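You operate a simulated robot arm through the tools that you are given. There is no shell and no other tool.

You are at the controls of a simulated robot arm. One attempt, no reset.

JOB
The thread snapped: set the tension to 5, reset, slow the tacker to 2000, then press READY.
Fine: pattern, size and count stay as they are.
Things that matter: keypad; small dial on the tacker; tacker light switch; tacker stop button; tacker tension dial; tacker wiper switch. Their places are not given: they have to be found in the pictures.

Only the result counts: the job must be done as asked and must still hold three seconds after the hand-in. Knocking over, shifting, dropping, spilling or breaking anything else fails it.

ROBOT AND FRAMES
A 7-joint arm with a two-finger parallel gripper, fixed in place. Base frame: the origin is on the floor under the middle of its stand, x ahead of it, y to its left, z up. Readings come in m, degrees, newtons and seconds.
With the tool pointing down near the work surface it reaches from about 0.42 to 0.9 m from the base axis. Its first joint turns from -17.0 to 126.0 degrees. Payload 1.57 kg.
Tool frame: the origin (TCP) lies between the finger pads and is the grasp point; the fingertips stand 0.03 m ahead of it; z points along the fingers, y is the line along which they close. Largest opening 0.08 m; finger width 0.017, thickness 0.012; the body of the gripper, 0.04 by 0.082 m, starts 0.08 m behind the TCP.
Orientation is that of the tool frame in the base frame, as a unit quaternion [x, y, z, w]. With the fingers straight down and closing along the base's y, the tool's x points along the base's -x, its y along +y and its z along -z.

CONTROLS
- The arm moves only by the tool apply_moves. Its argument "series" is a list of rows, each an object of numbers (a shift or turn left out is 0, a gripper value left out holds the last): "dx", "dy", "dz": the shift along the tool's x, y, z in m; "ax", "ay", "az": the turn, a rotation vector about the tool's x, y, z in rad; "jaw": the finger opening in m, from 0 to 0.08. In form: [{"dx": .., "dy": .., "dz": .., "ax": .., "ay": .., "az": .., "jaw": ..}, ...]. A call has 1 to 20 rows; each row is the pose to reach, as a shift and turn from the pose commanded when the call began, along the tool's axes at that moment. A row lasts 0.2 s, in which the tool goes at most 0.05 m and 8.6 degrees; a call with a longer step from one row to the next is refused whole, and so is a gripper value outside its range. A pose out of reach is approached as far as the arm can. The call stops where the force on the tool passes 40 N (or 10 N more than at its start, if that is more) or the arm is blocked; 0.2 s more then pass. The fingers move at their own pace (about 0.045 m/s each) and stop on an object; they squeeze with about 32 N. The grip force told is the motor's: it shows also when the fingers shut on nothing. Time passes only in rows, and 0.2 s behind the last, so rows that repeat a pose let the fingers close. It gives the time, the measured TCP pose, the force on the tool (base axes), the opening and the grip force at its end, in the units of the frame above (readings bear some noise), with the torque about the TCP (base axes, N m) and any sound that the robot's microphone picked up, and new pictures: "pictures" is both (left out), scene, wrist or none.
- Cameras (640 x 400 px; columns grow to the right, rows downward): "scene" is fixed at [0.2149, -0.6481, 1.5301]; the picture's right is [0.84, -0.54, 0.00], its down [-0.41, -0.64, -0.64] and it looks along [0.35, 0.54, -0.77] (base axes); focal length 216 px, centre (320, 200). "wrist" rides on the gripper at [0.072, -0.007, -0.122] in the tool frame; the picture's right is [0.09, 1.00, 0.00], its down [-0.84, 0.08, -0.54] and it looks along [-0.54, 0.05, 0.84] (tool axes); focal length 238 px, centre (320, 200).
- raise_lower(by): slides the trunk up (or, below 0, down) by that many m; the arm rides with it, the base frame stays. It gives what a move gives, with no picture.
- measure_at(camera, pixels): there is no depth. For up to 12 entries [column, row, z] of the newest picture of that camera ("zoom" is the newest enlarged one), the place [x, y] in the base frame at which the ray of that pixel passes the height z, good to about 0.002 m, but the place of the scene camera against the robot may be out by one fixed shift of up to 0.012 m in any direction. No time passes.
- zoom(camera, box): a new picture of the part [left, top, right, bottom] of that camera's present view, enlarged. No time passes.
- finish_job(): hands the job in; it is judged then, once.

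Open the gripper and draw the arm clear of the work before you hand the job in, unless the task says otherwise.

The tools are called after ">>>" as name(argument=value, ...) on one line, values as JSON. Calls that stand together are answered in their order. apply_moves: Moves the arm, as the interface text tells. Its arguments: {"type":"object","properties":{"series":{"type":"array","items":{"type":"object","properties":{"dx":{"type":"number"},"dy":{"type":"number"},"dz":{"type":"number"},"ax":{"type":"number"},"ay":{"type":"number"},"az":{"type":"number"},"jaw":{"type":"number"}}}},"pictures":{"type":"string","enum":["both","scene","wrist","none"]}},"required":["series"]} The other tools are called the same way: raise_lower (by) moves the trunk up or down; measure_at (camera, pixels) gives the place at which the rays of pixels pass given heights; zoom (camera, box) takes an enlarged picture of a part of a camera's view; finish_job () hands the job in.

At the start:

```text
time: 0.0
eef_pos: [0.5073, -0.026, 1.2451]
ee_rot: [0.0, 1.0, 0.001, 0.0]
contact_force: [1.0, 0.0, -0.4]
moment: [-0.02, -0.01, -0.02]
opening: 0.0797
gripper_force: 0.0
trunk travel left (down, up): [-0.7, 0.09]
```

scene: 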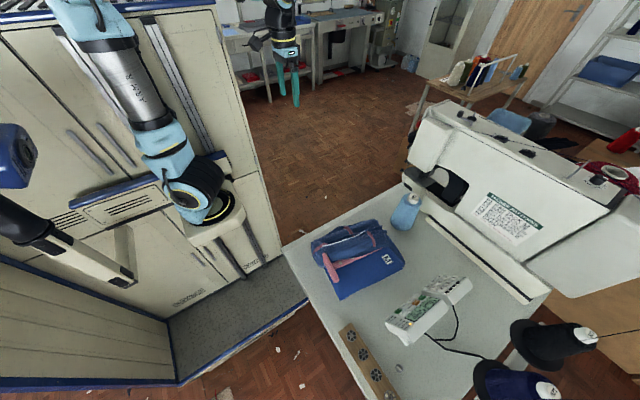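
wrist: 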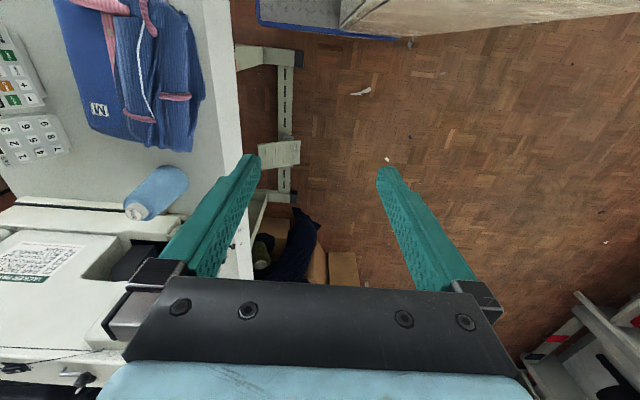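

The scene picture shows the tacker (white machine, columns 400-640), a keypad on the table near (430,305) and a strip with dials near (365,360). I zoom in on these parts before moving.

>>> zoom(camera="scene", box=[370, 260, 490, 340])

>>> zoom(camera="scene", box=[320, 310, 440, 400])

>>> zoom(camera="scene", box=[400, 90, 640, 250])

>>> zoom(camera="wrist", box=[0, 0, 240, 150])

>>> zoom(camera="wrist", box=[0, 180, 240, 400])

```text
5.00 times, centred on (430, 300) of scene
```

zoom: 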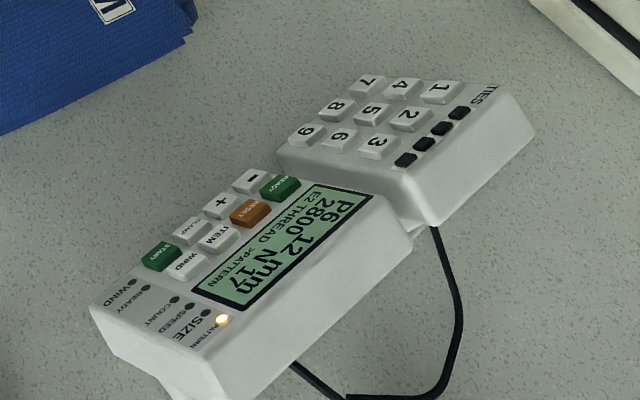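

```text
4.44 times, centred on (380, 355) of scene
```

zoom: 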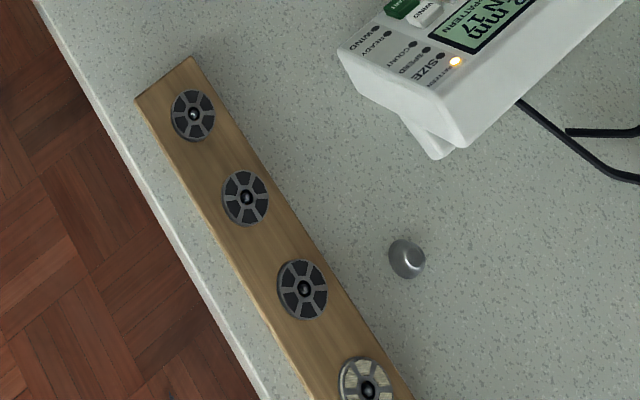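

```text
2.50 times, centred on (520, 170) of scene
```

zoom: 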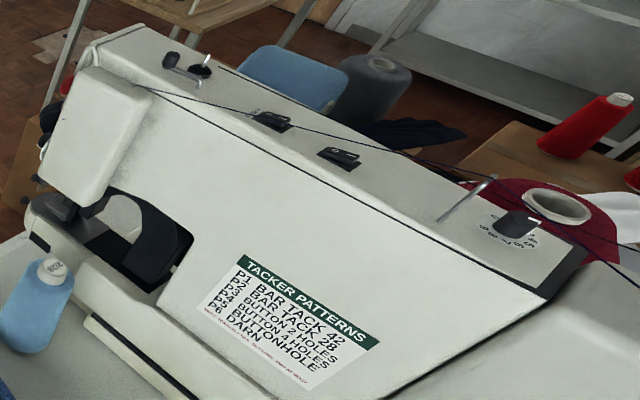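

```text
2.67 times, centred on (120, 75) of wrist
```

zoom: 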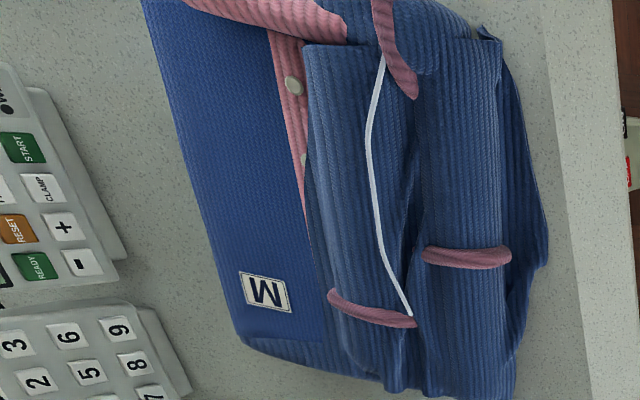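

```text
1.82 times, centred on (120, 290) of wrist
```

zoom: 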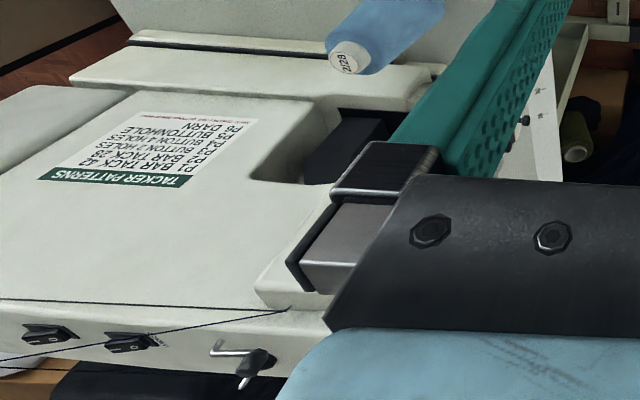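

The keypad has READY, RESET, ITEM, +/- keys and a display "P6 12mm / 2800 N 17 / E2 THREAD >PATTERN". I zoom closer on the top of the tacker for the dials.

>>> zoom(camera="scene", box=[560, 150, 640, 200])

>>> zoom(camera="scene", box=[450, 100, 550, 160])

>>> zoom(camera="scene", box=[385, 280, 465, 335])

>>> zoom(camera="scene", box=[400, 150, 480, 230])

>>> zoom(camera="scene", box=[560, 140, 640, 400])

```text
8.00 times, centred on (600, 175) of scene
```

zoom: 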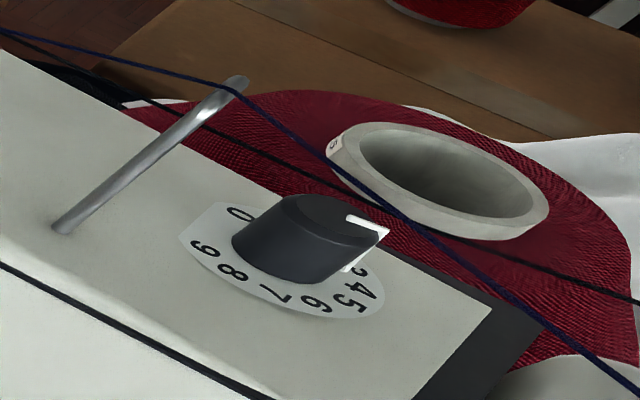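

```text
6.40 times, centred on (500, 130) of scene
```

zoom: 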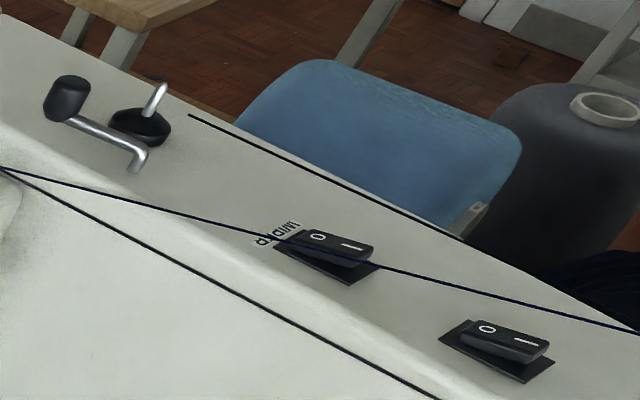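

```text
7.27 times, centred on (425, 308) of scene
```

zoom: 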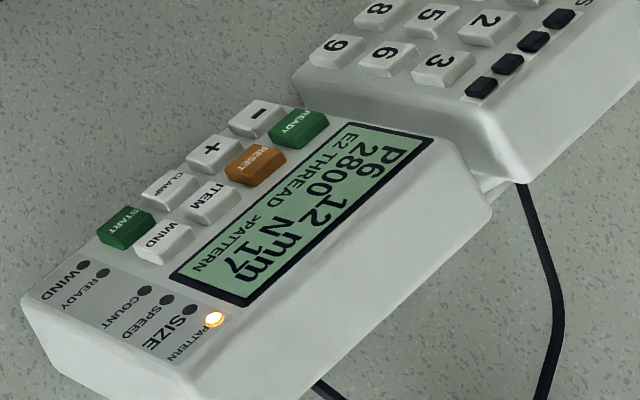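

```text
5.00 times, centred on (440, 190) of scene
```

zoom: 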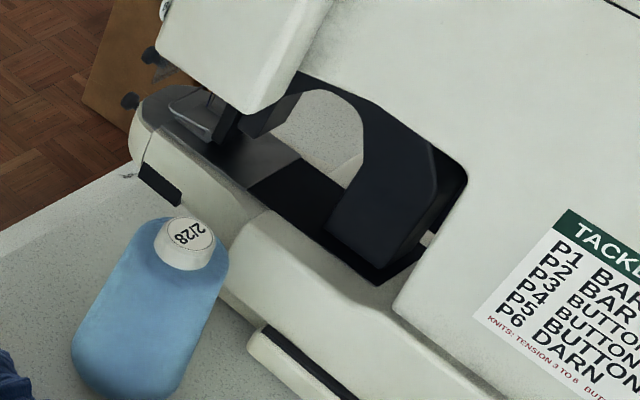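

```text
1.54 times, centred on (600, 270) of scene
```

zoom: 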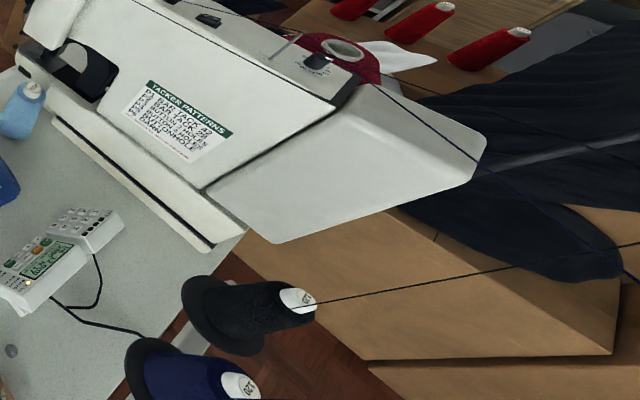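

The tension dial looks like the scaled knob near scene (601,180), with a pointer near 3. I measure READY seen in both cameras, and other points, at several heights to find the table height.

>>> measure_at(camera="scene", pixels=[[422.2, 297.4, 0.7], [422.2, 297.4, 0.8], [422.2, 297.4, 0.9], [412, 197.4, 0.8], [412, 197.4, 0.9], [412, 197.4, 1.0], [598, 180, 0.9], [598, 180, 1.0], [598, 180, 1.1], [598, 180, 1.2]])

>>> measure_at(camera="wrist", pixels=[[13.9, 99.8, 0.7], [13.9, 99.8, 0.8], [13.9, 99.8, 0.9], [135, 211, 0.8], [135, 211, 0.9], [135, 211, 1.0]])

```text
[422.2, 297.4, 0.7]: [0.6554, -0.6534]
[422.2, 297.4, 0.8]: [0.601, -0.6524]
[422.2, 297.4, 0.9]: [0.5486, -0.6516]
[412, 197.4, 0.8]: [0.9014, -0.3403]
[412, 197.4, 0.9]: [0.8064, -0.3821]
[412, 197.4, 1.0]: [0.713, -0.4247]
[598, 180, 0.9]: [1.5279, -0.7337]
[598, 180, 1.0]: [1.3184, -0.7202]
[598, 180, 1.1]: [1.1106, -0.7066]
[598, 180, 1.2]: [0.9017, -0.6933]
```

```text
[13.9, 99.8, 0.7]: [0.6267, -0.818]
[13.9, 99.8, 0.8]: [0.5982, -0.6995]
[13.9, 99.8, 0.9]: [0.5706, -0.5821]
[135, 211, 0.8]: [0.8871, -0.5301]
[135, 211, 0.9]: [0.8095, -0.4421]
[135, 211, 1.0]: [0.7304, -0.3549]
```

READY triangulates to about (0.58,-0.65,0.84) and the bottle cap to (0.77,-0.40,0.945). Now I triangulate the wiper switch (scene (501,138), wrist (14,368)) for the tacker's top height.

>>> measure_at(camera="scene", pixels=[[500.8, 138.6, 1.0], [500.8, 138.6, 1.1], [500.8, 138.6, 1.2], [461, 113, 1.1], [461, 113, 1.2], [600, 175, 1.1], [600, 175, 1.15], [600, 175, 1.2]])

>>> measure_at(camera="wrist", pixels=[[14, 368, 1.0], [14, 368, 1.1], [14, 368, 1.2], [76, 381, 1.1], [76, 381, 1.2]])

```text
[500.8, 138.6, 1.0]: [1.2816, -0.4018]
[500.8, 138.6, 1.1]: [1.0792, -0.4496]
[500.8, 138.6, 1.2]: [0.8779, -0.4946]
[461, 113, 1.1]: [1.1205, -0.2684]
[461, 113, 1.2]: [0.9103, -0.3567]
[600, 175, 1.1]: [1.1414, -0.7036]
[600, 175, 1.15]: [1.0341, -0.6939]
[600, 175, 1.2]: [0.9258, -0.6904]
```

```text
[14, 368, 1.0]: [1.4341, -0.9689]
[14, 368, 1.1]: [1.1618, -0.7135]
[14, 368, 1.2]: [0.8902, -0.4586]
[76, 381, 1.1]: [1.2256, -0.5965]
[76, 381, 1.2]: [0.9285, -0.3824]
```

The wiper switch comes out at about (0.90,-0.49,1.19), so the tacker's top is about z=1.19 and the dial about (0.95,-0.69). I lift and swing the arm toward there to look with the wrist camera.

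>>> apply_moves(series=[{"dx": -0.01, "dy": -0.03, "dz": -0.02, "az": 0.05, "jaw": 0.04}, {"dx": -0.02, "dy": -0.06, "dz": -0.04, "az": 0.1}, {"dx": -0.03, "dy": -0.09, "dz": -0.06, "az": 0.15}, {"dx": -0.04, "dy": -0.12, "dz": -0.08, "az": 0.2}, {"dx": -0.05, "dy": -0.15, "dz": -0.1, "az": 0.25}, {"dx": -0.06, "dy": -0.18, "dz": -0.12, "az": 0.3}, {"dx": -0.07, "dy": -0.21, "dz": -0.14, "az": 0.35}, {"dx": -0.08, "dy": -0.24, "dz": -0.15, "az": 0.4}, {"dx": -0.09, "dy": -0.27, "dz": -0.15, "az": 0.45}, {"dx": -0.1, "dy": -0.3, "dz": -0.15, "az": 0.5}])

```text
time: 2.2
eef_pos: [0.6063, -0.3249, 1.3934]
ee_rot: [0.248, 0.969, 0.0, 0.0]
contact_force: [-0.5, 0.9, -0.2]
moment: [-0.03, -0.03, 0.04]
opening: 0.04
gripper_force: 0.0
trunk travel left (down, up): [-0.7, 0.09]
```

scene: 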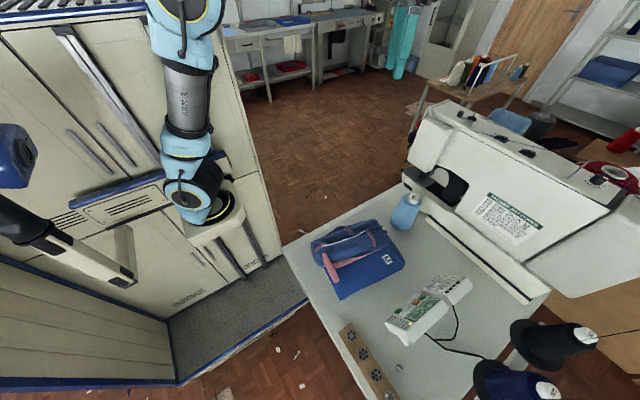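
wrist: 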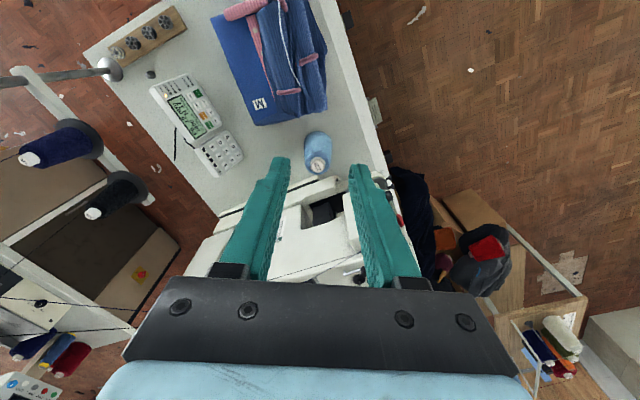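

The wrist view shows a white plate with a knob at (38,302) and a panel at (20,385). I zoom there and on the tacker front.

>>> zoom(camera="wrist", box=[0, 260, 200, 400])

>>> zoom(camera="wrist", box=[180, 160, 440, 320])

>>> zoom(camera="wrist", box=[150, 70, 250, 170])

```text
2.86 times, centred on (100, 330) of wrist
```

zoom: 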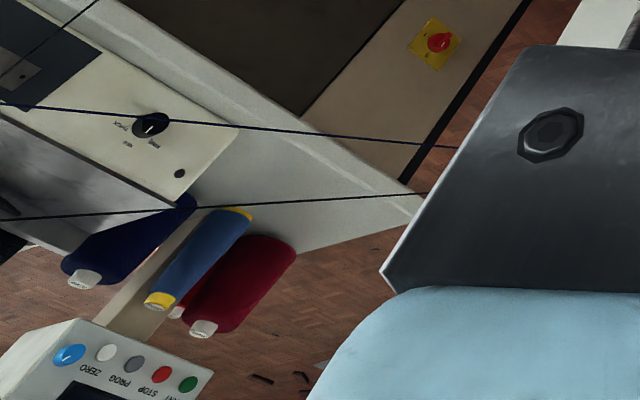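

```text
2.46 times, centred on (310, 240) of wrist
```

zoom: 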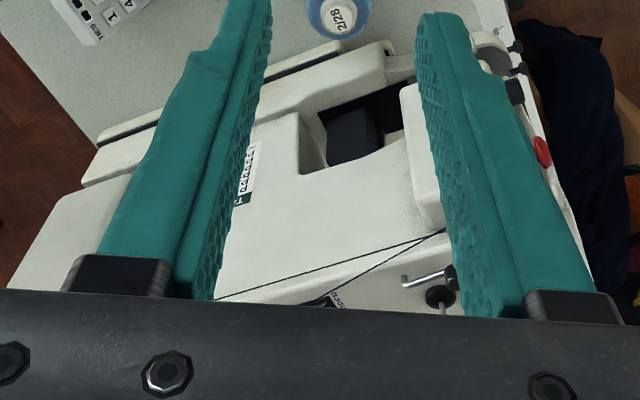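

```text
4.00 times, centred on (200, 120) of wrist
```

zoom: 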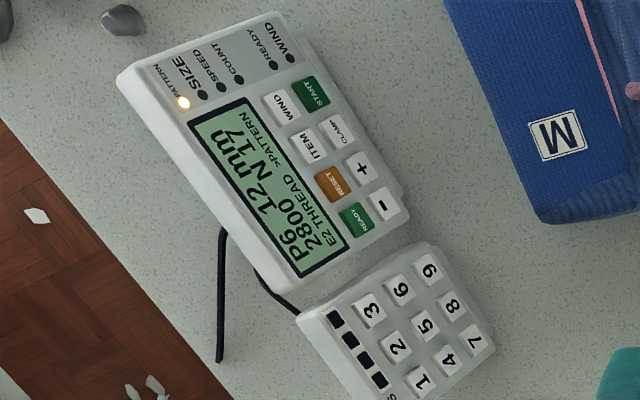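

The displayed keys are readable; the dial itself is not in view. I move outward toward (0.75,-0.50) at the same height to look at the top of the tacker and test the reach.

>>> apply_moves(series=[{"dx": -0.035, "dy": -0.014}, {"dx": -0.07, "dy": -0.028}, {"dx": -0.105, "dy": -0.042}, {"dx": -0.14, "dy": -0.056}, {"dx": -0.175, "dy": -0.07}, {"dx": -0.21, "dy": -0.084}])

```text
time: 3.6
eef_pos: [0.6798, -0.4229, 1.3706]
ee_rot: [0.247, 0.969, -0.001, 0.001]
contact_force: [0.3, -0.2, -0.2]
moment: [0.0, 0.0, 0.0]
opening: 0.0401
gripper_force: 0.1
out of reach, approached as far as the arm can: row 3, 4, 5, 6
trunk travel left (down, up): [-0.7, 0.09]
```

scene: 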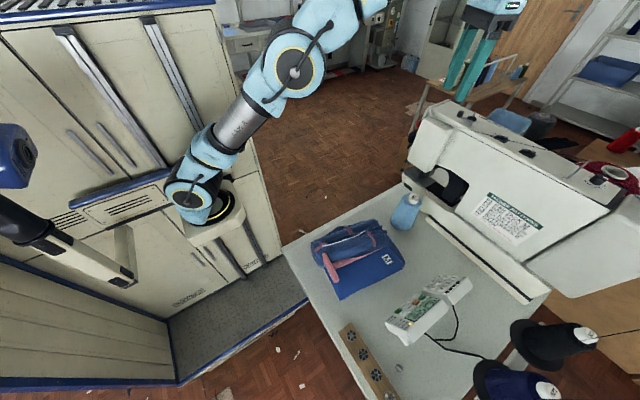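
wrist: 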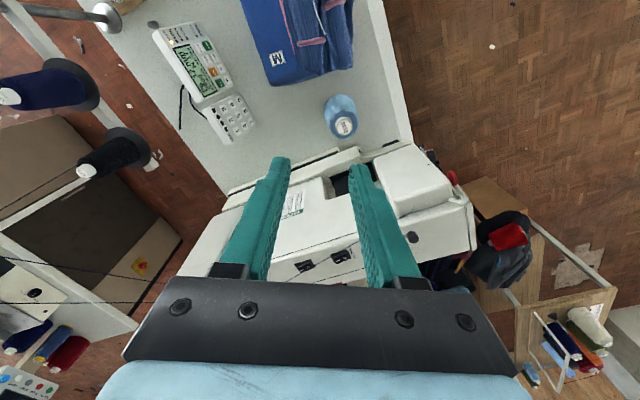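

The arm reached only 0.80 m out at this height. I zoom on the tacker's front end, where dark knobs show at wrist (412,237) and (432,155), and on the scale dial.

>>> zoom(camera="wrist", box=[380, 130, 500, 270])

>>> zoom(camera="wrist", box=[180, 180, 380, 290])

>>> zoom(camera="wrist", box=[0, 0, 240, 150])

>>> zoom(camera="scene", box=[400, 150, 460, 190])

```text
2.86 times, centred on (440, 200) of wrist
```

zoom: 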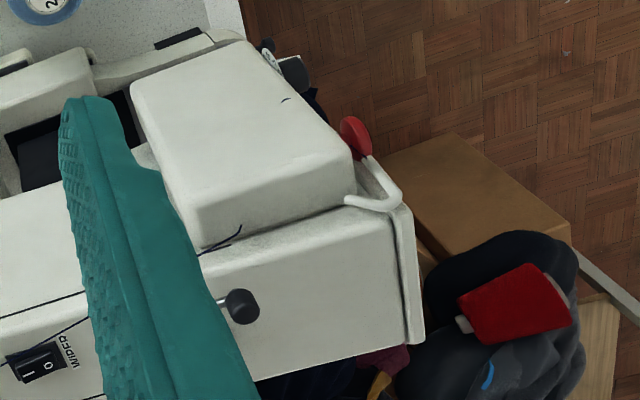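

```text
3.20 times, centred on (280, 235) of wrist
```

zoom: 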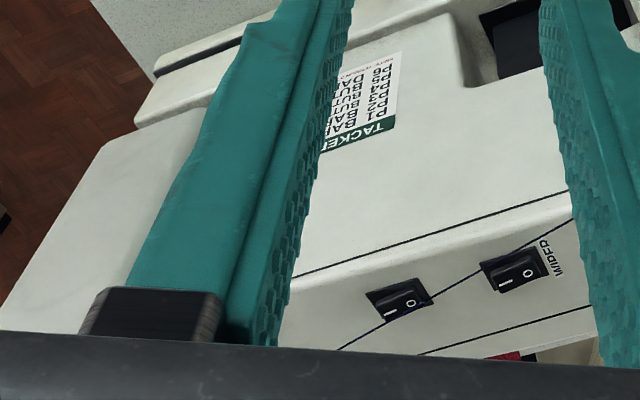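

```text
2.67 times, centred on (120, 75) of wrist
```

zoom: 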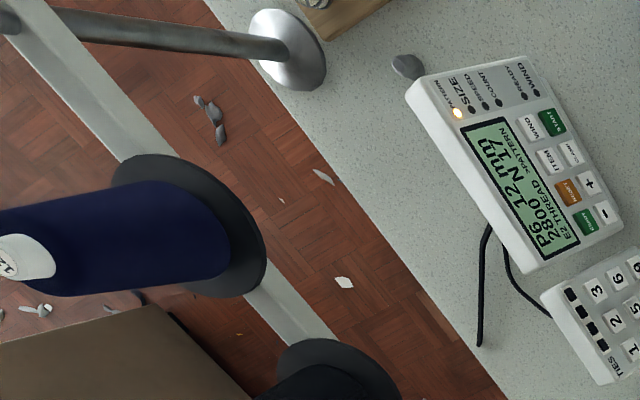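

```text
10.00 times, centred on (430, 170) of scene
```

zoom: 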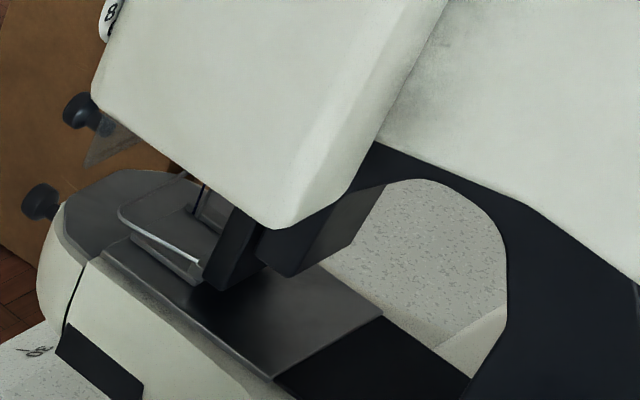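

On the head's end face (facing +y) there is a white dial with numbers, at scene (409,150) and wrist (422,150). I zoom closer on it in both views and triangulate.

>>> zoom(camera="wrist", box=[405, 135, 465, 175])

>>> zoom(camera="scene", box=[395, 130, 435, 160])

>>> measure_at(camera="scene", pixels=[[409, 151, 1.0], [409, 151, 1.05], [409, 151, 1.1], [409, 151, 1.15]])

>>> measure_at(camera="wrist", pixels=[[422.5, 150.3, 1.0], [422.5, 150.3, 1.05], [422.5, 150.3, 1.1], [422.5, 150.3, 1.15]])

```text
10.00 times, centred on (435, 155) of wrist
```

zoom: 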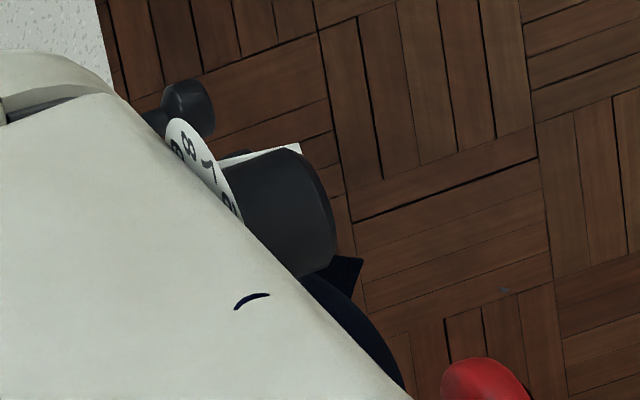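

```text
13.33 times, centred on (415, 145) of scene
```

zoom: 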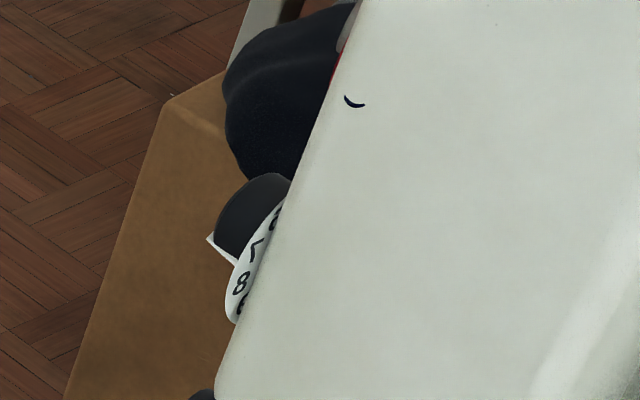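

```text
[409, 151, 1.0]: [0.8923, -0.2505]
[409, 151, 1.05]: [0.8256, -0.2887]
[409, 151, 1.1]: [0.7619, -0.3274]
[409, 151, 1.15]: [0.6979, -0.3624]
```

```text
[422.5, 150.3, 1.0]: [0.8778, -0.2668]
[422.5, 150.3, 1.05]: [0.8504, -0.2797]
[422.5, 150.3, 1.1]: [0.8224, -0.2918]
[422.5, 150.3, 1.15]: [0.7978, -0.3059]
```

The end-face dial triangulates to about (0.86,-0.27,1.03) with its axis along +y. I draw back to the +y side and turn the camera toward that face to read its scale and label.

>>> apply_moves(series=[{"dx": 0.016, "dy": 0.033, "dz": 0.0, "az": 0.06}, {"dx": 0.032, "dy": 0.066, "dz": 0.0, "az": 0.12}, {"dx": 0.048, "dy": 0.099, "dz": 0.0, "az": 0.18}, {"dx": 0.065, "dy": 0.132, "dz": 0.0, "az": 0.24}, {"dx": 0.081, "dy": 0.165, "dz": 0.0, "az": 0.3}, {"dx": 0.097, "dy": 0.198, "dz": 0.01, "az": 0.36}, {"dx": 0.113, "dy": 0.23, "dz": 0.03, "az": 0.42}, {"dx": 0.129, "dy": 0.263, "dz": 0.05, "az": 0.48}, {"dx": 0.145, "dy": 0.296, "dz": 0.07, "az": 0.54}, {"dx": 0.161, "dy": 0.329, "dz": 0.09, "az": 0.6}, {"dx": 0.178, "dy": 0.362, "dz": 0.11, "az": 0.66}, {"dx": 0.194, "dy": 0.395, "dz": 0.12, "az": 0.7}])

```text
time: 6.2
eef_pos: [0.6907, 0.0078, 1.2528]
ee_rot: [0.565, 0.825, 0.0, 0.0]
contact_force: [-0.5, 0.6, 0.3]
moment: [0.03, -0.01, 0.05]
opening: 0.0401
gripper_force: 0.1
trunk travel left (down, up): [-0.7, 0.09]
```

scene: 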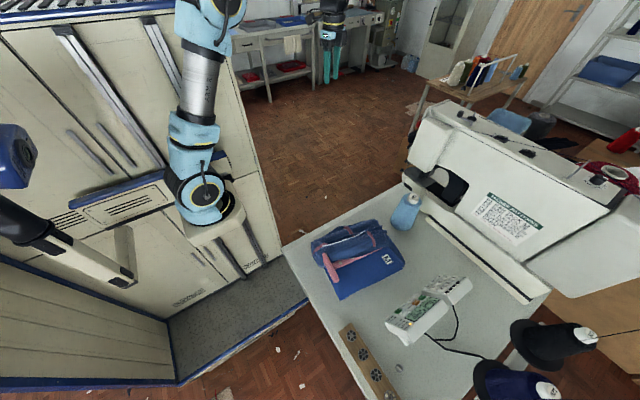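
wrist: 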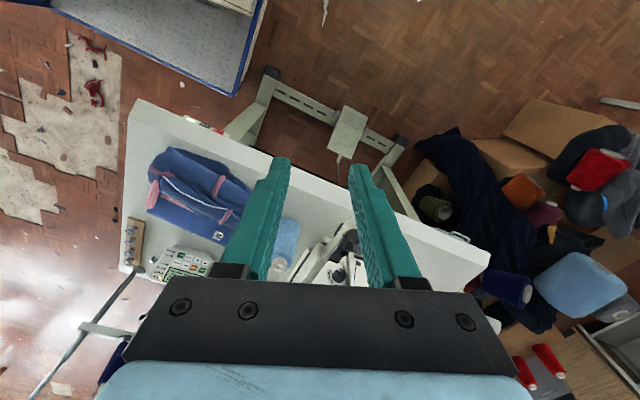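

The picture is upside down (horizon toward the bottom) and the dial lies behind the gripper near (330,270). I tilt the tool outward by 35 degrees so the end face comes into view.

>>> apply_moves(series=[{"ay": -0.1, "jaw": 0.08}, {"ay": -0.2}, {"ay": -0.3}, {"ay": -0.4}, {"ay": -0.5}, {"ay": -0.61}], pictures="wrist")

```text
time: 7.6
eef_pos: [0.6946, 0.0118, 1.2527]
ee_rot: [0.539, 0.787, -0.17, 0.248]
contact_force: [0.3, 0.7, -0.4]
moment: [0.0, 0.0, 0.03]
opening: 0.0801
gripper_force: 0.1
trunk travel left (down, up): [-0.7, 0.09]
```

wrist: 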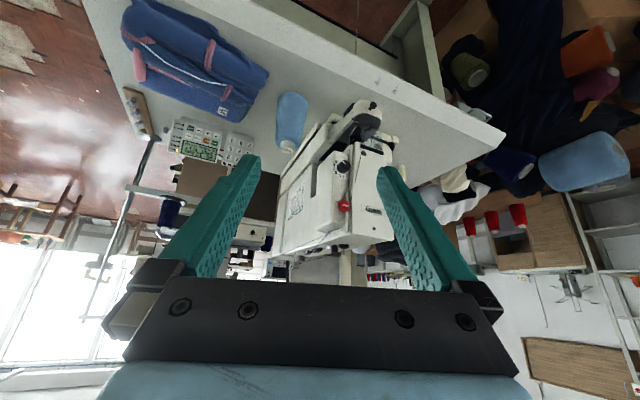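

The end face is in view between the fingers at (345,190). I zoom in on it.

>>> zoom(camera="wrist", box=[310, 140, 390, 190])

>>> zoom(camera="wrist", box=[270, 95, 410, 265])

>>> zoom(camera="wrist", box=[330, 155, 354, 175])

```text
8.00 times, centred on (350, 165) of wrist
```

zoom: 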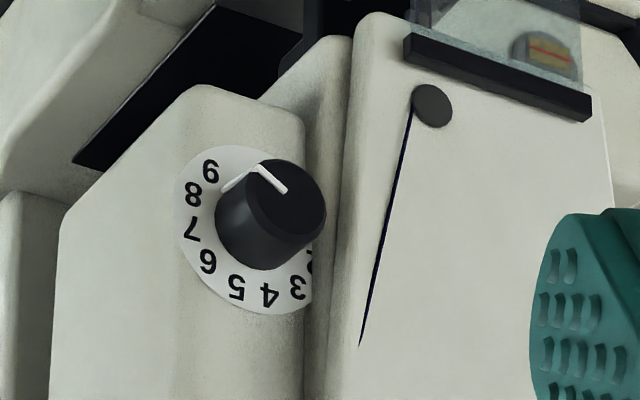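

```text
2.35 times, centred on (340, 180) of wrist
```

zoom: 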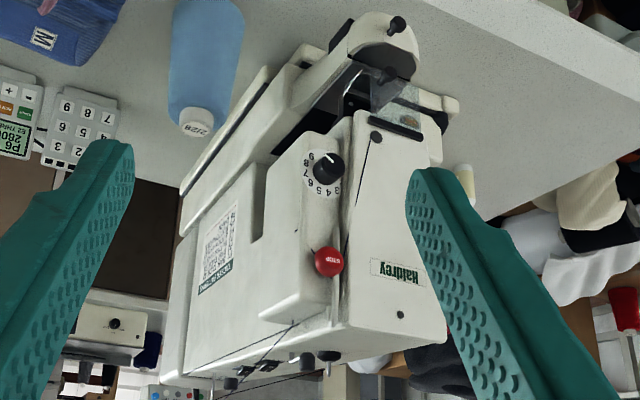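

```text
16.00 times, centred on (342, 165) of wrist
```

zoom: 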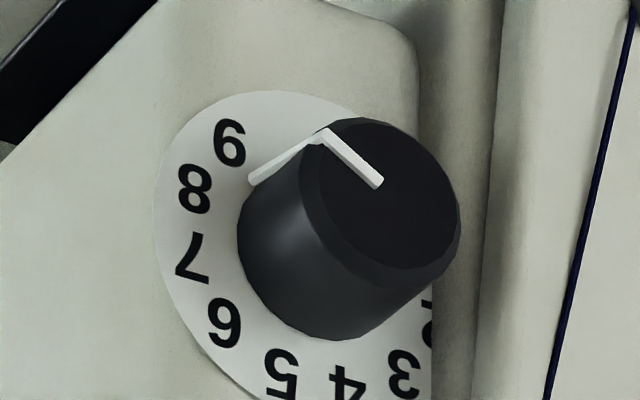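

The end-face dial has a 0-9 scale with its pointer just past 9. Before deciding which dial is the tension one, I read the small red text on the pattern plate and look for labels near both dials.

>>> zoom(camera="scene", box=[470, 210, 530, 250])

>>> zoom(camera="scene", box=[580, 160, 620, 190])

>>> zoom(camera="wrist", box=[330, 170, 390, 250])

>>> zoom(camera="wrist", box=[270, 180, 310, 230])

```text
10.00 times, centred on (500, 230) of scene
```

zoom: 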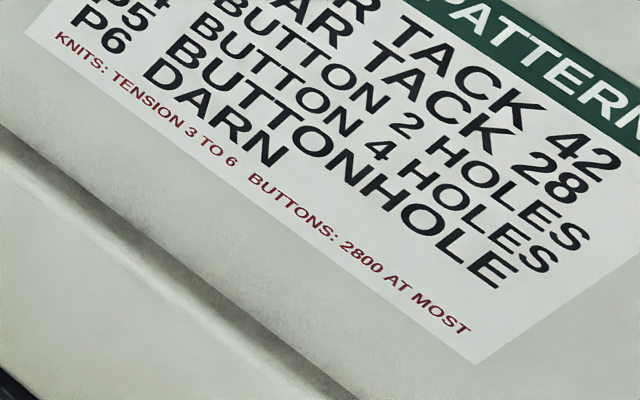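

```text
13.33 times, centred on (600, 175) of scene
```

zoom: 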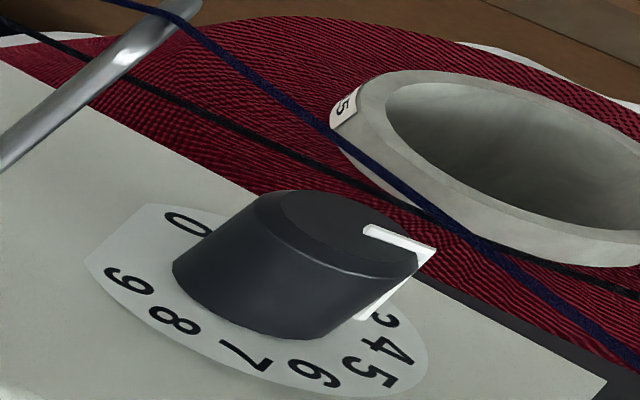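

```text
5.00 times, centred on (360, 210) of wrist
```

zoom: 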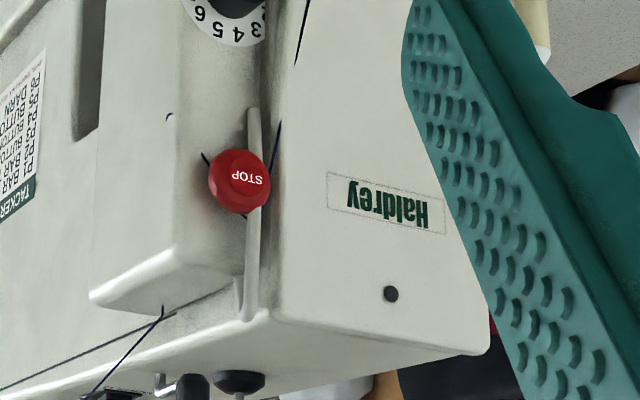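

```text
8.00 times, centred on (290, 205) of wrist
```

zoom: 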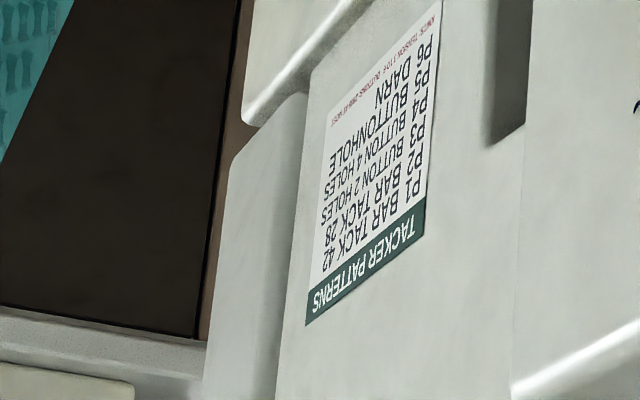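

The plate says "KNITS: TENSION 3 TO 6", and the thread runs to the end-face dial by the STOP knob; its setting past 9 fits a snapped thread. I measure table edges and dial points to get the tacker's orientation and the two dials' sizes.

>>> measure_at(camera="scene", pixels=[[284, 247, 0.8], [365, 392, 0.8], [345, 205, 0.8], [581, 174, 1.19], [613, 181, 1.19], [600, 187, 1.19], [500.8, 138.6, 1.19], [532, 155, 1.19]])

>>> measure_at(camera="wrist", pixels=[[342, 166, 0.95], [342, 166, 1.0], [342, 166, 1.05], [344, 206, 0.95], [344, 206, 1.0], [344, 206, 1.05], [344, 206, 1.1]])

>>> zoom(camera="scene", box=[270, 170, 450, 290])

```text
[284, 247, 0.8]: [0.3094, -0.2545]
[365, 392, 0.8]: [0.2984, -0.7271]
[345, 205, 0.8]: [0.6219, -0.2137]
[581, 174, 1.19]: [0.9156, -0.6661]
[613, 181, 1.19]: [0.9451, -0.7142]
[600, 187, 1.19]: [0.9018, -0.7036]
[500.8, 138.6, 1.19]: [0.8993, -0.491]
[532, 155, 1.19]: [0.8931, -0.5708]
```

```text
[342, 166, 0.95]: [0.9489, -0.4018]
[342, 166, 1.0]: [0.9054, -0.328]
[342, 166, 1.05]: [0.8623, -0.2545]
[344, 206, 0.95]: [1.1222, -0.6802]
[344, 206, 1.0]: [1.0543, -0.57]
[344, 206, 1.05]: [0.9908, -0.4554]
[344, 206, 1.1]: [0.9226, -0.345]
```

```text
3.33 times, centred on (360, 230) of scene
```

zoom: 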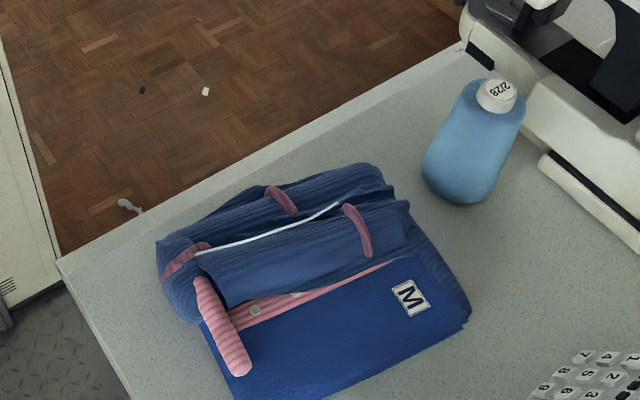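

Both dials are similar in size; the end-face dial lies in the thread path at the head, is reachable (about 0.9 m), and stands past 9, so I take it as the tension dial. I move to a nearly frontal view of that face, camera level with the dial.

>>> apply_moves(series=[{"dx": 0, "dy": 0.014, "dz": 0.031, "ax": 0.0335, "ay": -0.0475, "az": 0.0323}, {"dx": 0, "dy": 0.028, "dz": 0.062, "ax": 0.067, "ay": -0.095, "az": 0.0647}, {"dx": 0, "dy": 0.042, "dz": 0.093, "ax": 0.1, "ay": -0.1424, "az": 0.097}, {"dx": 0, "dy": 0.056, "dz": 0.124, "ax": 0.134, "ay": -0.19, "az": 0.1294}, {"dx": 0, "dy": 0.07, "dz": 0.155, "ax": 0.1674, "ay": -0.2373, "az": 0.1617}, {"dx": 0, "dy": 0.084, "dz": 0.186, "ax": 0.2, "ay": -0.2847, "az": 0.194}, {"dx": 0, "dy": 0.098, "dz": 0.217, "ax": 0.2343, "ay": -0.332, "az": 0.2264}, {"dx": 0, "dy": 0.111, "dz": 0.2477, "ax": 0.2678, "ay": -0.3796, "az": 0.2587}])

```text
time: 9.4
eef_pos: [0.8493, -0.0791, 1.0504]
ee_rot: [0.621, 0.621, -0.337, 0.338]
contact_force: [-0.5, -0.3, 0.7]
moment: [0.02, -0.02, -0.01]
opening: 0.08
gripper_force: 0.0
trunk travel left (down, up): [-0.7, 0.09]
```

scene: 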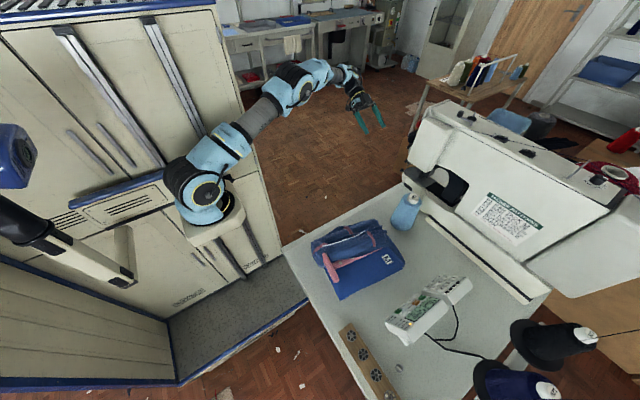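
wrist: 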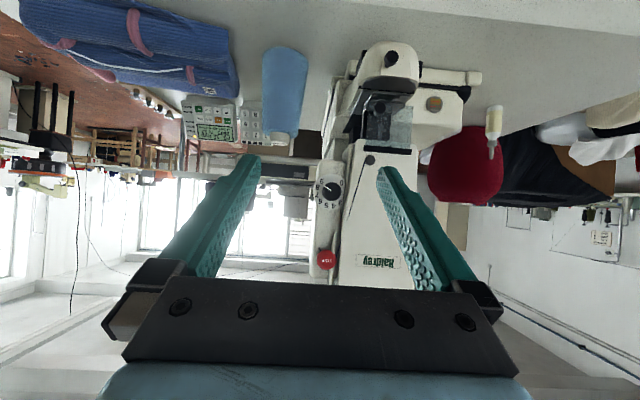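

The move went well; the dial is at about wrist (329,190), seen almost frontally. I zoom in.

>>> zoom(camera="wrist", box=[309, 177, 349, 202])

>>> zoom(camera="wrist", box=[260, 120, 420, 280])

>>> measure_at(camera="wrist", pixels=[[329, 190, 1.02], [329, 190, 1.03], [329, 190, 1.04]])

```text
16.00 times, centred on (329, 190) of wrist
```

zoom: 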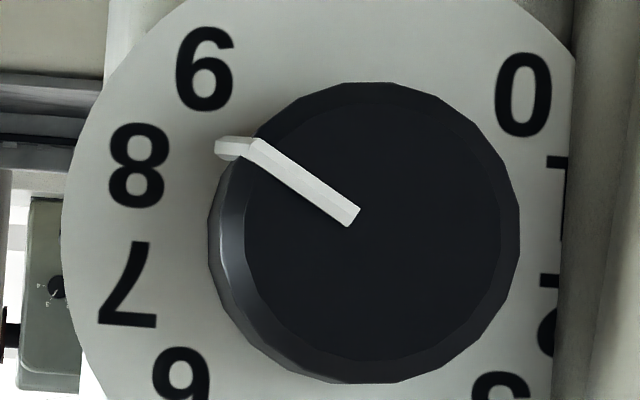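

```text
2.50 times, centred on (340, 200) of wrist
```

zoom: 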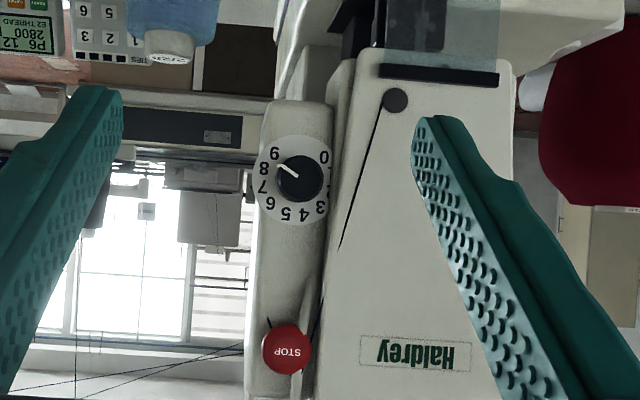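

```text
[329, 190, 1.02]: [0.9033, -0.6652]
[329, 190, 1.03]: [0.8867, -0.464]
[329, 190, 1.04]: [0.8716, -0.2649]
```

The pointer stands at about 8.7, with 5 at the bottom-left of the inverted view, so the knob must turn about 112 degrees counter-clockwise (seen from the front). I take a wider zoom for accurate angles and measure the knob centre's ray.

>>> zoom(camera="wrist", box=[299, 170, 363, 212])

>>> measure_at(camera="wrist", pixels=[[332.9, 192.2, 1.03], [332.9, 192.2, 1.035], [332.9, 192.2, 1.04], [331.8, 192.2, 1.035], [320, 200, 1.05], [320, 210, 1.05], [320, 190, 1.05]])

```text
9.52 times, centred on (331, 191) of wrist
```

zoom: 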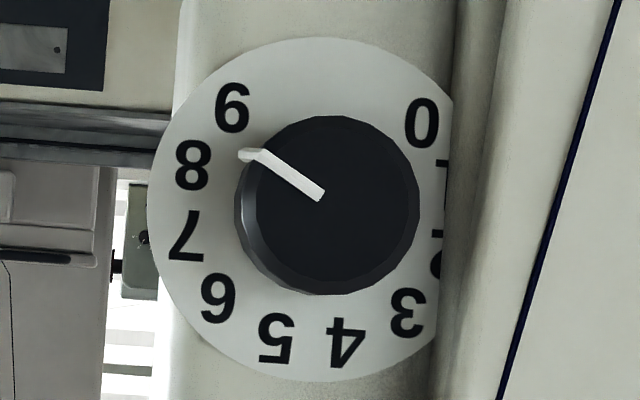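

```text
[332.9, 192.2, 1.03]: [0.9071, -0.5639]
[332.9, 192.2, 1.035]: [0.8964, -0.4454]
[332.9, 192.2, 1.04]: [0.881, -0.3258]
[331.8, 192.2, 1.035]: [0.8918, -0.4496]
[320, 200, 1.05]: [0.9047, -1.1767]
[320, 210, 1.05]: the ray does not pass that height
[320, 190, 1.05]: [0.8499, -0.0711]
```

Triangulation puts the knob at about (0.874, -0.265, 1.043), roughly 24 mm across and 2 cm tall, with a protruding wall on its +x side, so I must grip it with the jaws vertical. I turn the tool horizontal (pointing along -y) and roll it at this stand-off.

>>> apply_moves(series=[{"ax": 0.0351, "ay": -0.0502, "az": -0.1186, "jaw": 0.05}, {"ax": 0.0703, "ay": -0.1003, "az": -0.2372}, {"ax": 0.1054, "ay": -0.1505, "az": -0.3559}, {"ax": 0.1405, "ay": -0.2007, "az": -0.4745}, {"ax": 0.1757, "ay": -0.2509, "az": -0.5931}, {"ax": 0.2108, "ay": -0.301, "az": -0.7117}, {"ax": 0.2459, "ay": -0.3512, "az": -0.8303}, {"ax": 0.281, "ay": -0.4014, "az": -0.949}, {"ax": 0.3162, "ay": -0.4515, "az": -1.0676}, {"ax": 0.3513, "ay": -0.5017, "az": -1.1862}])

```text
time: 11.6
eef_pos: [0.8484, -0.0899, 1.0484]
ee_rot: [0.12, 0.698, -0.695, 0.124]
contact_force: [0.0, 0.4, 0.4]
moment: [0.03, -0.01, -0.01]
opening: 0.0497
gripper_force: 0.1
out of reach, approached as far as the arm can: row 6, 7, 8, 9, 10
trunk travel left (down, up): [-0.7, 0.09]
```

scene: 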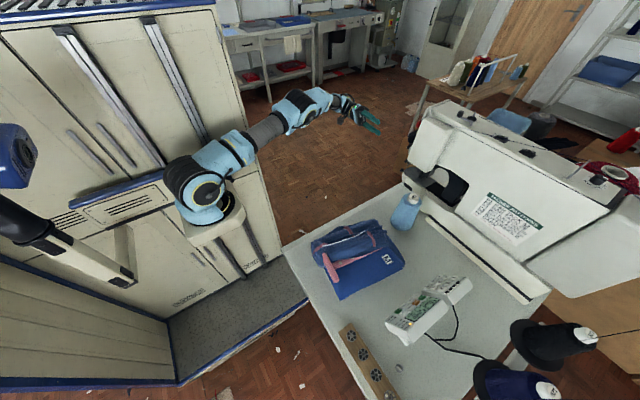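
wrist: 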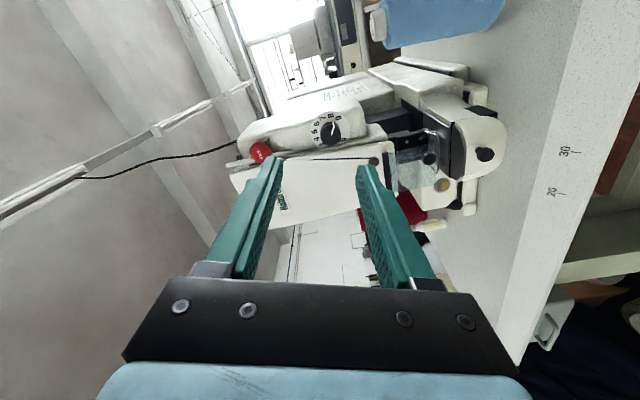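

The tool now points along -y with roll as planned, but the arm is at its reach limit (y off by 1 cm). I lower the trunk so the shoulder is level with the dial to gain reach; the tool is over free space at y=-0.09.

>>> raise_lower(by=-0.13)

```text
time: 13.2
eef_pos: [0.8491, -0.0912, 0.9206]
ee_rot: [0.121, 0.697, -0.696, 0.125]
contact_force: [0.5, 1.0, -0.7]
moment: [0.01, 0.02, 0.0]
opening: 0.0501
gripper_force: 0.0
trunk travel left (down, up): [-0.57, 0.22]
```

TCP is now at z=0.92 with full trunk margin. I raise it to the dial's height and bring it to a stand-off in front of the knob.

>>> apply_moves(series=[{"dx": -0.0217, "dy": -0.0355, "dz": 0.0}, {"dx": -0.0434, "dy": -0.0711, "dz": 0.0}, {"dx": -0.0651, "dy": -0.1066, "dz": 0.0}, {"dx": -0.0651, "dy": -0.1066, "dz": 0.04}, {"dx": -0.0651, "dy": -0.1066, "dz": 0.079}, {"dx": -0.0651, "dy": -0.1066, "dz": 0.079}])

```text
time: 14.6
eef_pos: [0.8747, -0.1702, 1.0424]
ee_rot: [0.122, 0.697, -0.696, 0.124]
contact_force: [0.8, 0.3, -0.5]
moment: [-0.03, 0.0, 0.02]
opening: 0.0502
gripper_force: 0.1
out of reach, approached as far as the arm can: row 3
trunk travel left (down, up): [-0.57, 0.22]
```

scene: 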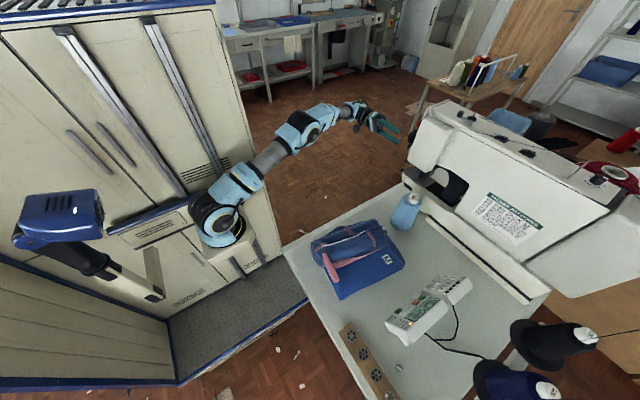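
wrist: 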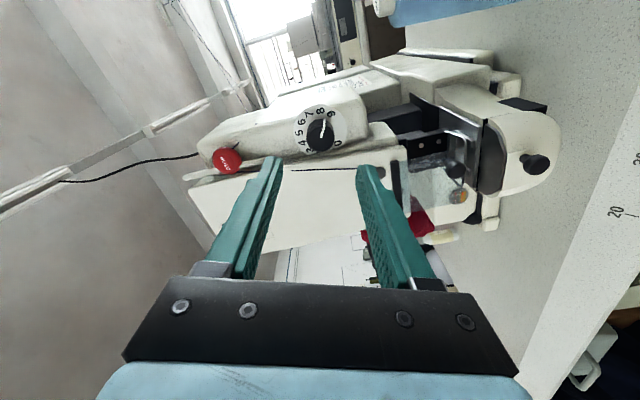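

Position reached. The dial shows at wrist (319,130); I zoom to check the wall beside the knob and the alignment of the fingers.

>>> zoom(camera="wrist", box=[270, 90, 370, 170])

>>> zoom(camera="scene", box=[350, 90, 430, 150])

```text
5.00 times, centred on (320, 130) of wrist
```

zoom: 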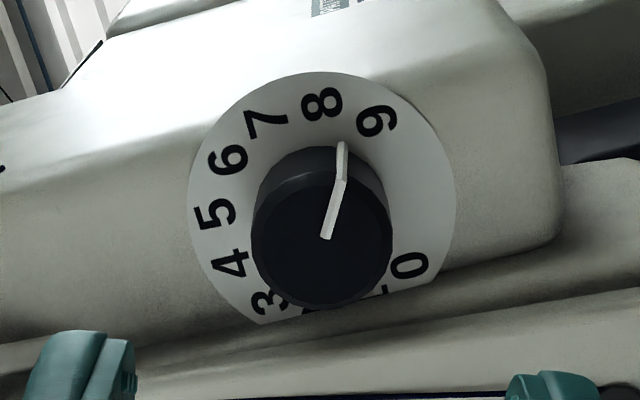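

```text
6.67 times, centred on (390, 120) of scene
```

zoom: 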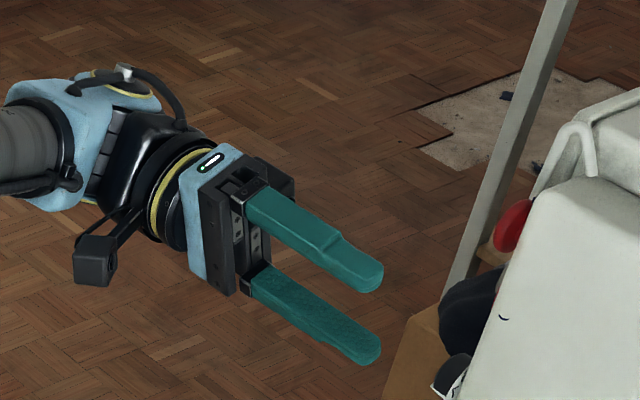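

The knob axis comes out at x=0.872, z=1.0415, face at y about -0.256 and plate at about -0.2755. I roll the jaws closer to vertical, narrow to 36 mm and advance to just short of the knob to check alignment.

>>> apply_moves(series=[{"dx": 0.0029, "dy": 0, "dz": 0.0, "az": -0.07, "jaw": 0.036}, {"dx": 0.0029, "dy": 0, "dz": 0.0, "az": -0.14}, {"dx": 0.0029, "dy": 0, "dz": 0.02, "az": -0.14}, {"dx": 0.0029, "dy": 0, "dz": 0.045, "az": -0.14}, {"dx": 0.0029, "dy": 0, "dz": 0.045, "az": -0.14}])

```text
time: 15.8
eef_pos: [0.8695, -0.2125, 1.0415]
ee_rot: [0.072, 0.704, -0.702, 0.075]
contact_force: [-0.7, -0.6, -0.6]
moment: [-0.01, 0.01, 0.03]
opening: 0.036
gripper_force: 0.1
trunk travel left (down, up): [-0.57, 0.22]
```

scene: 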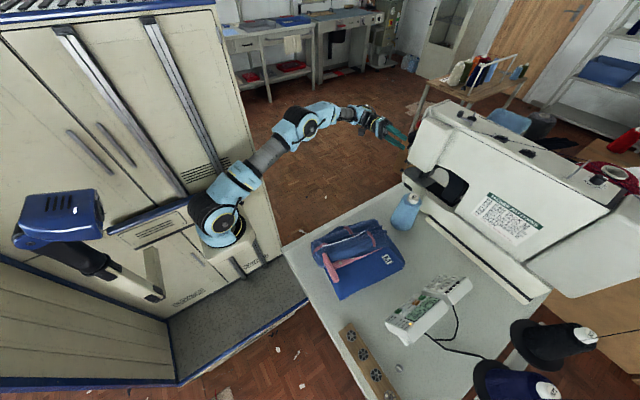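
wrist: 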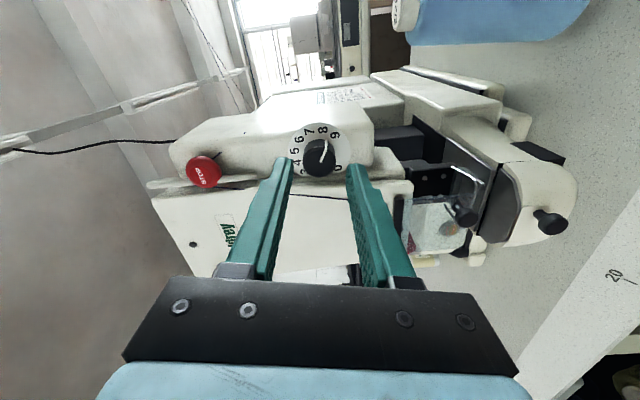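

TCP reads (0.8695,-0.2125,1.0415). I zoom on the knob between the fingertips.

>>> zoom(camera="wrist", box=[270, 110, 370, 190])

>>> zoom(camera="scene", box=[375, 115, 425, 155])

```text
5.00 times, centred on (320, 150) of wrist
```

zoom: 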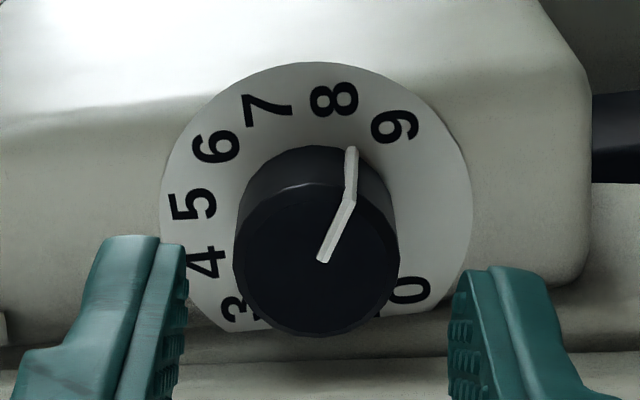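

```text
10.00 times, centred on (400, 135) of scene
```

zoom: 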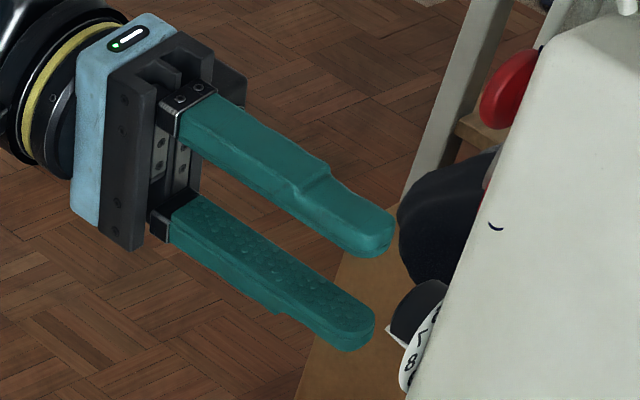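

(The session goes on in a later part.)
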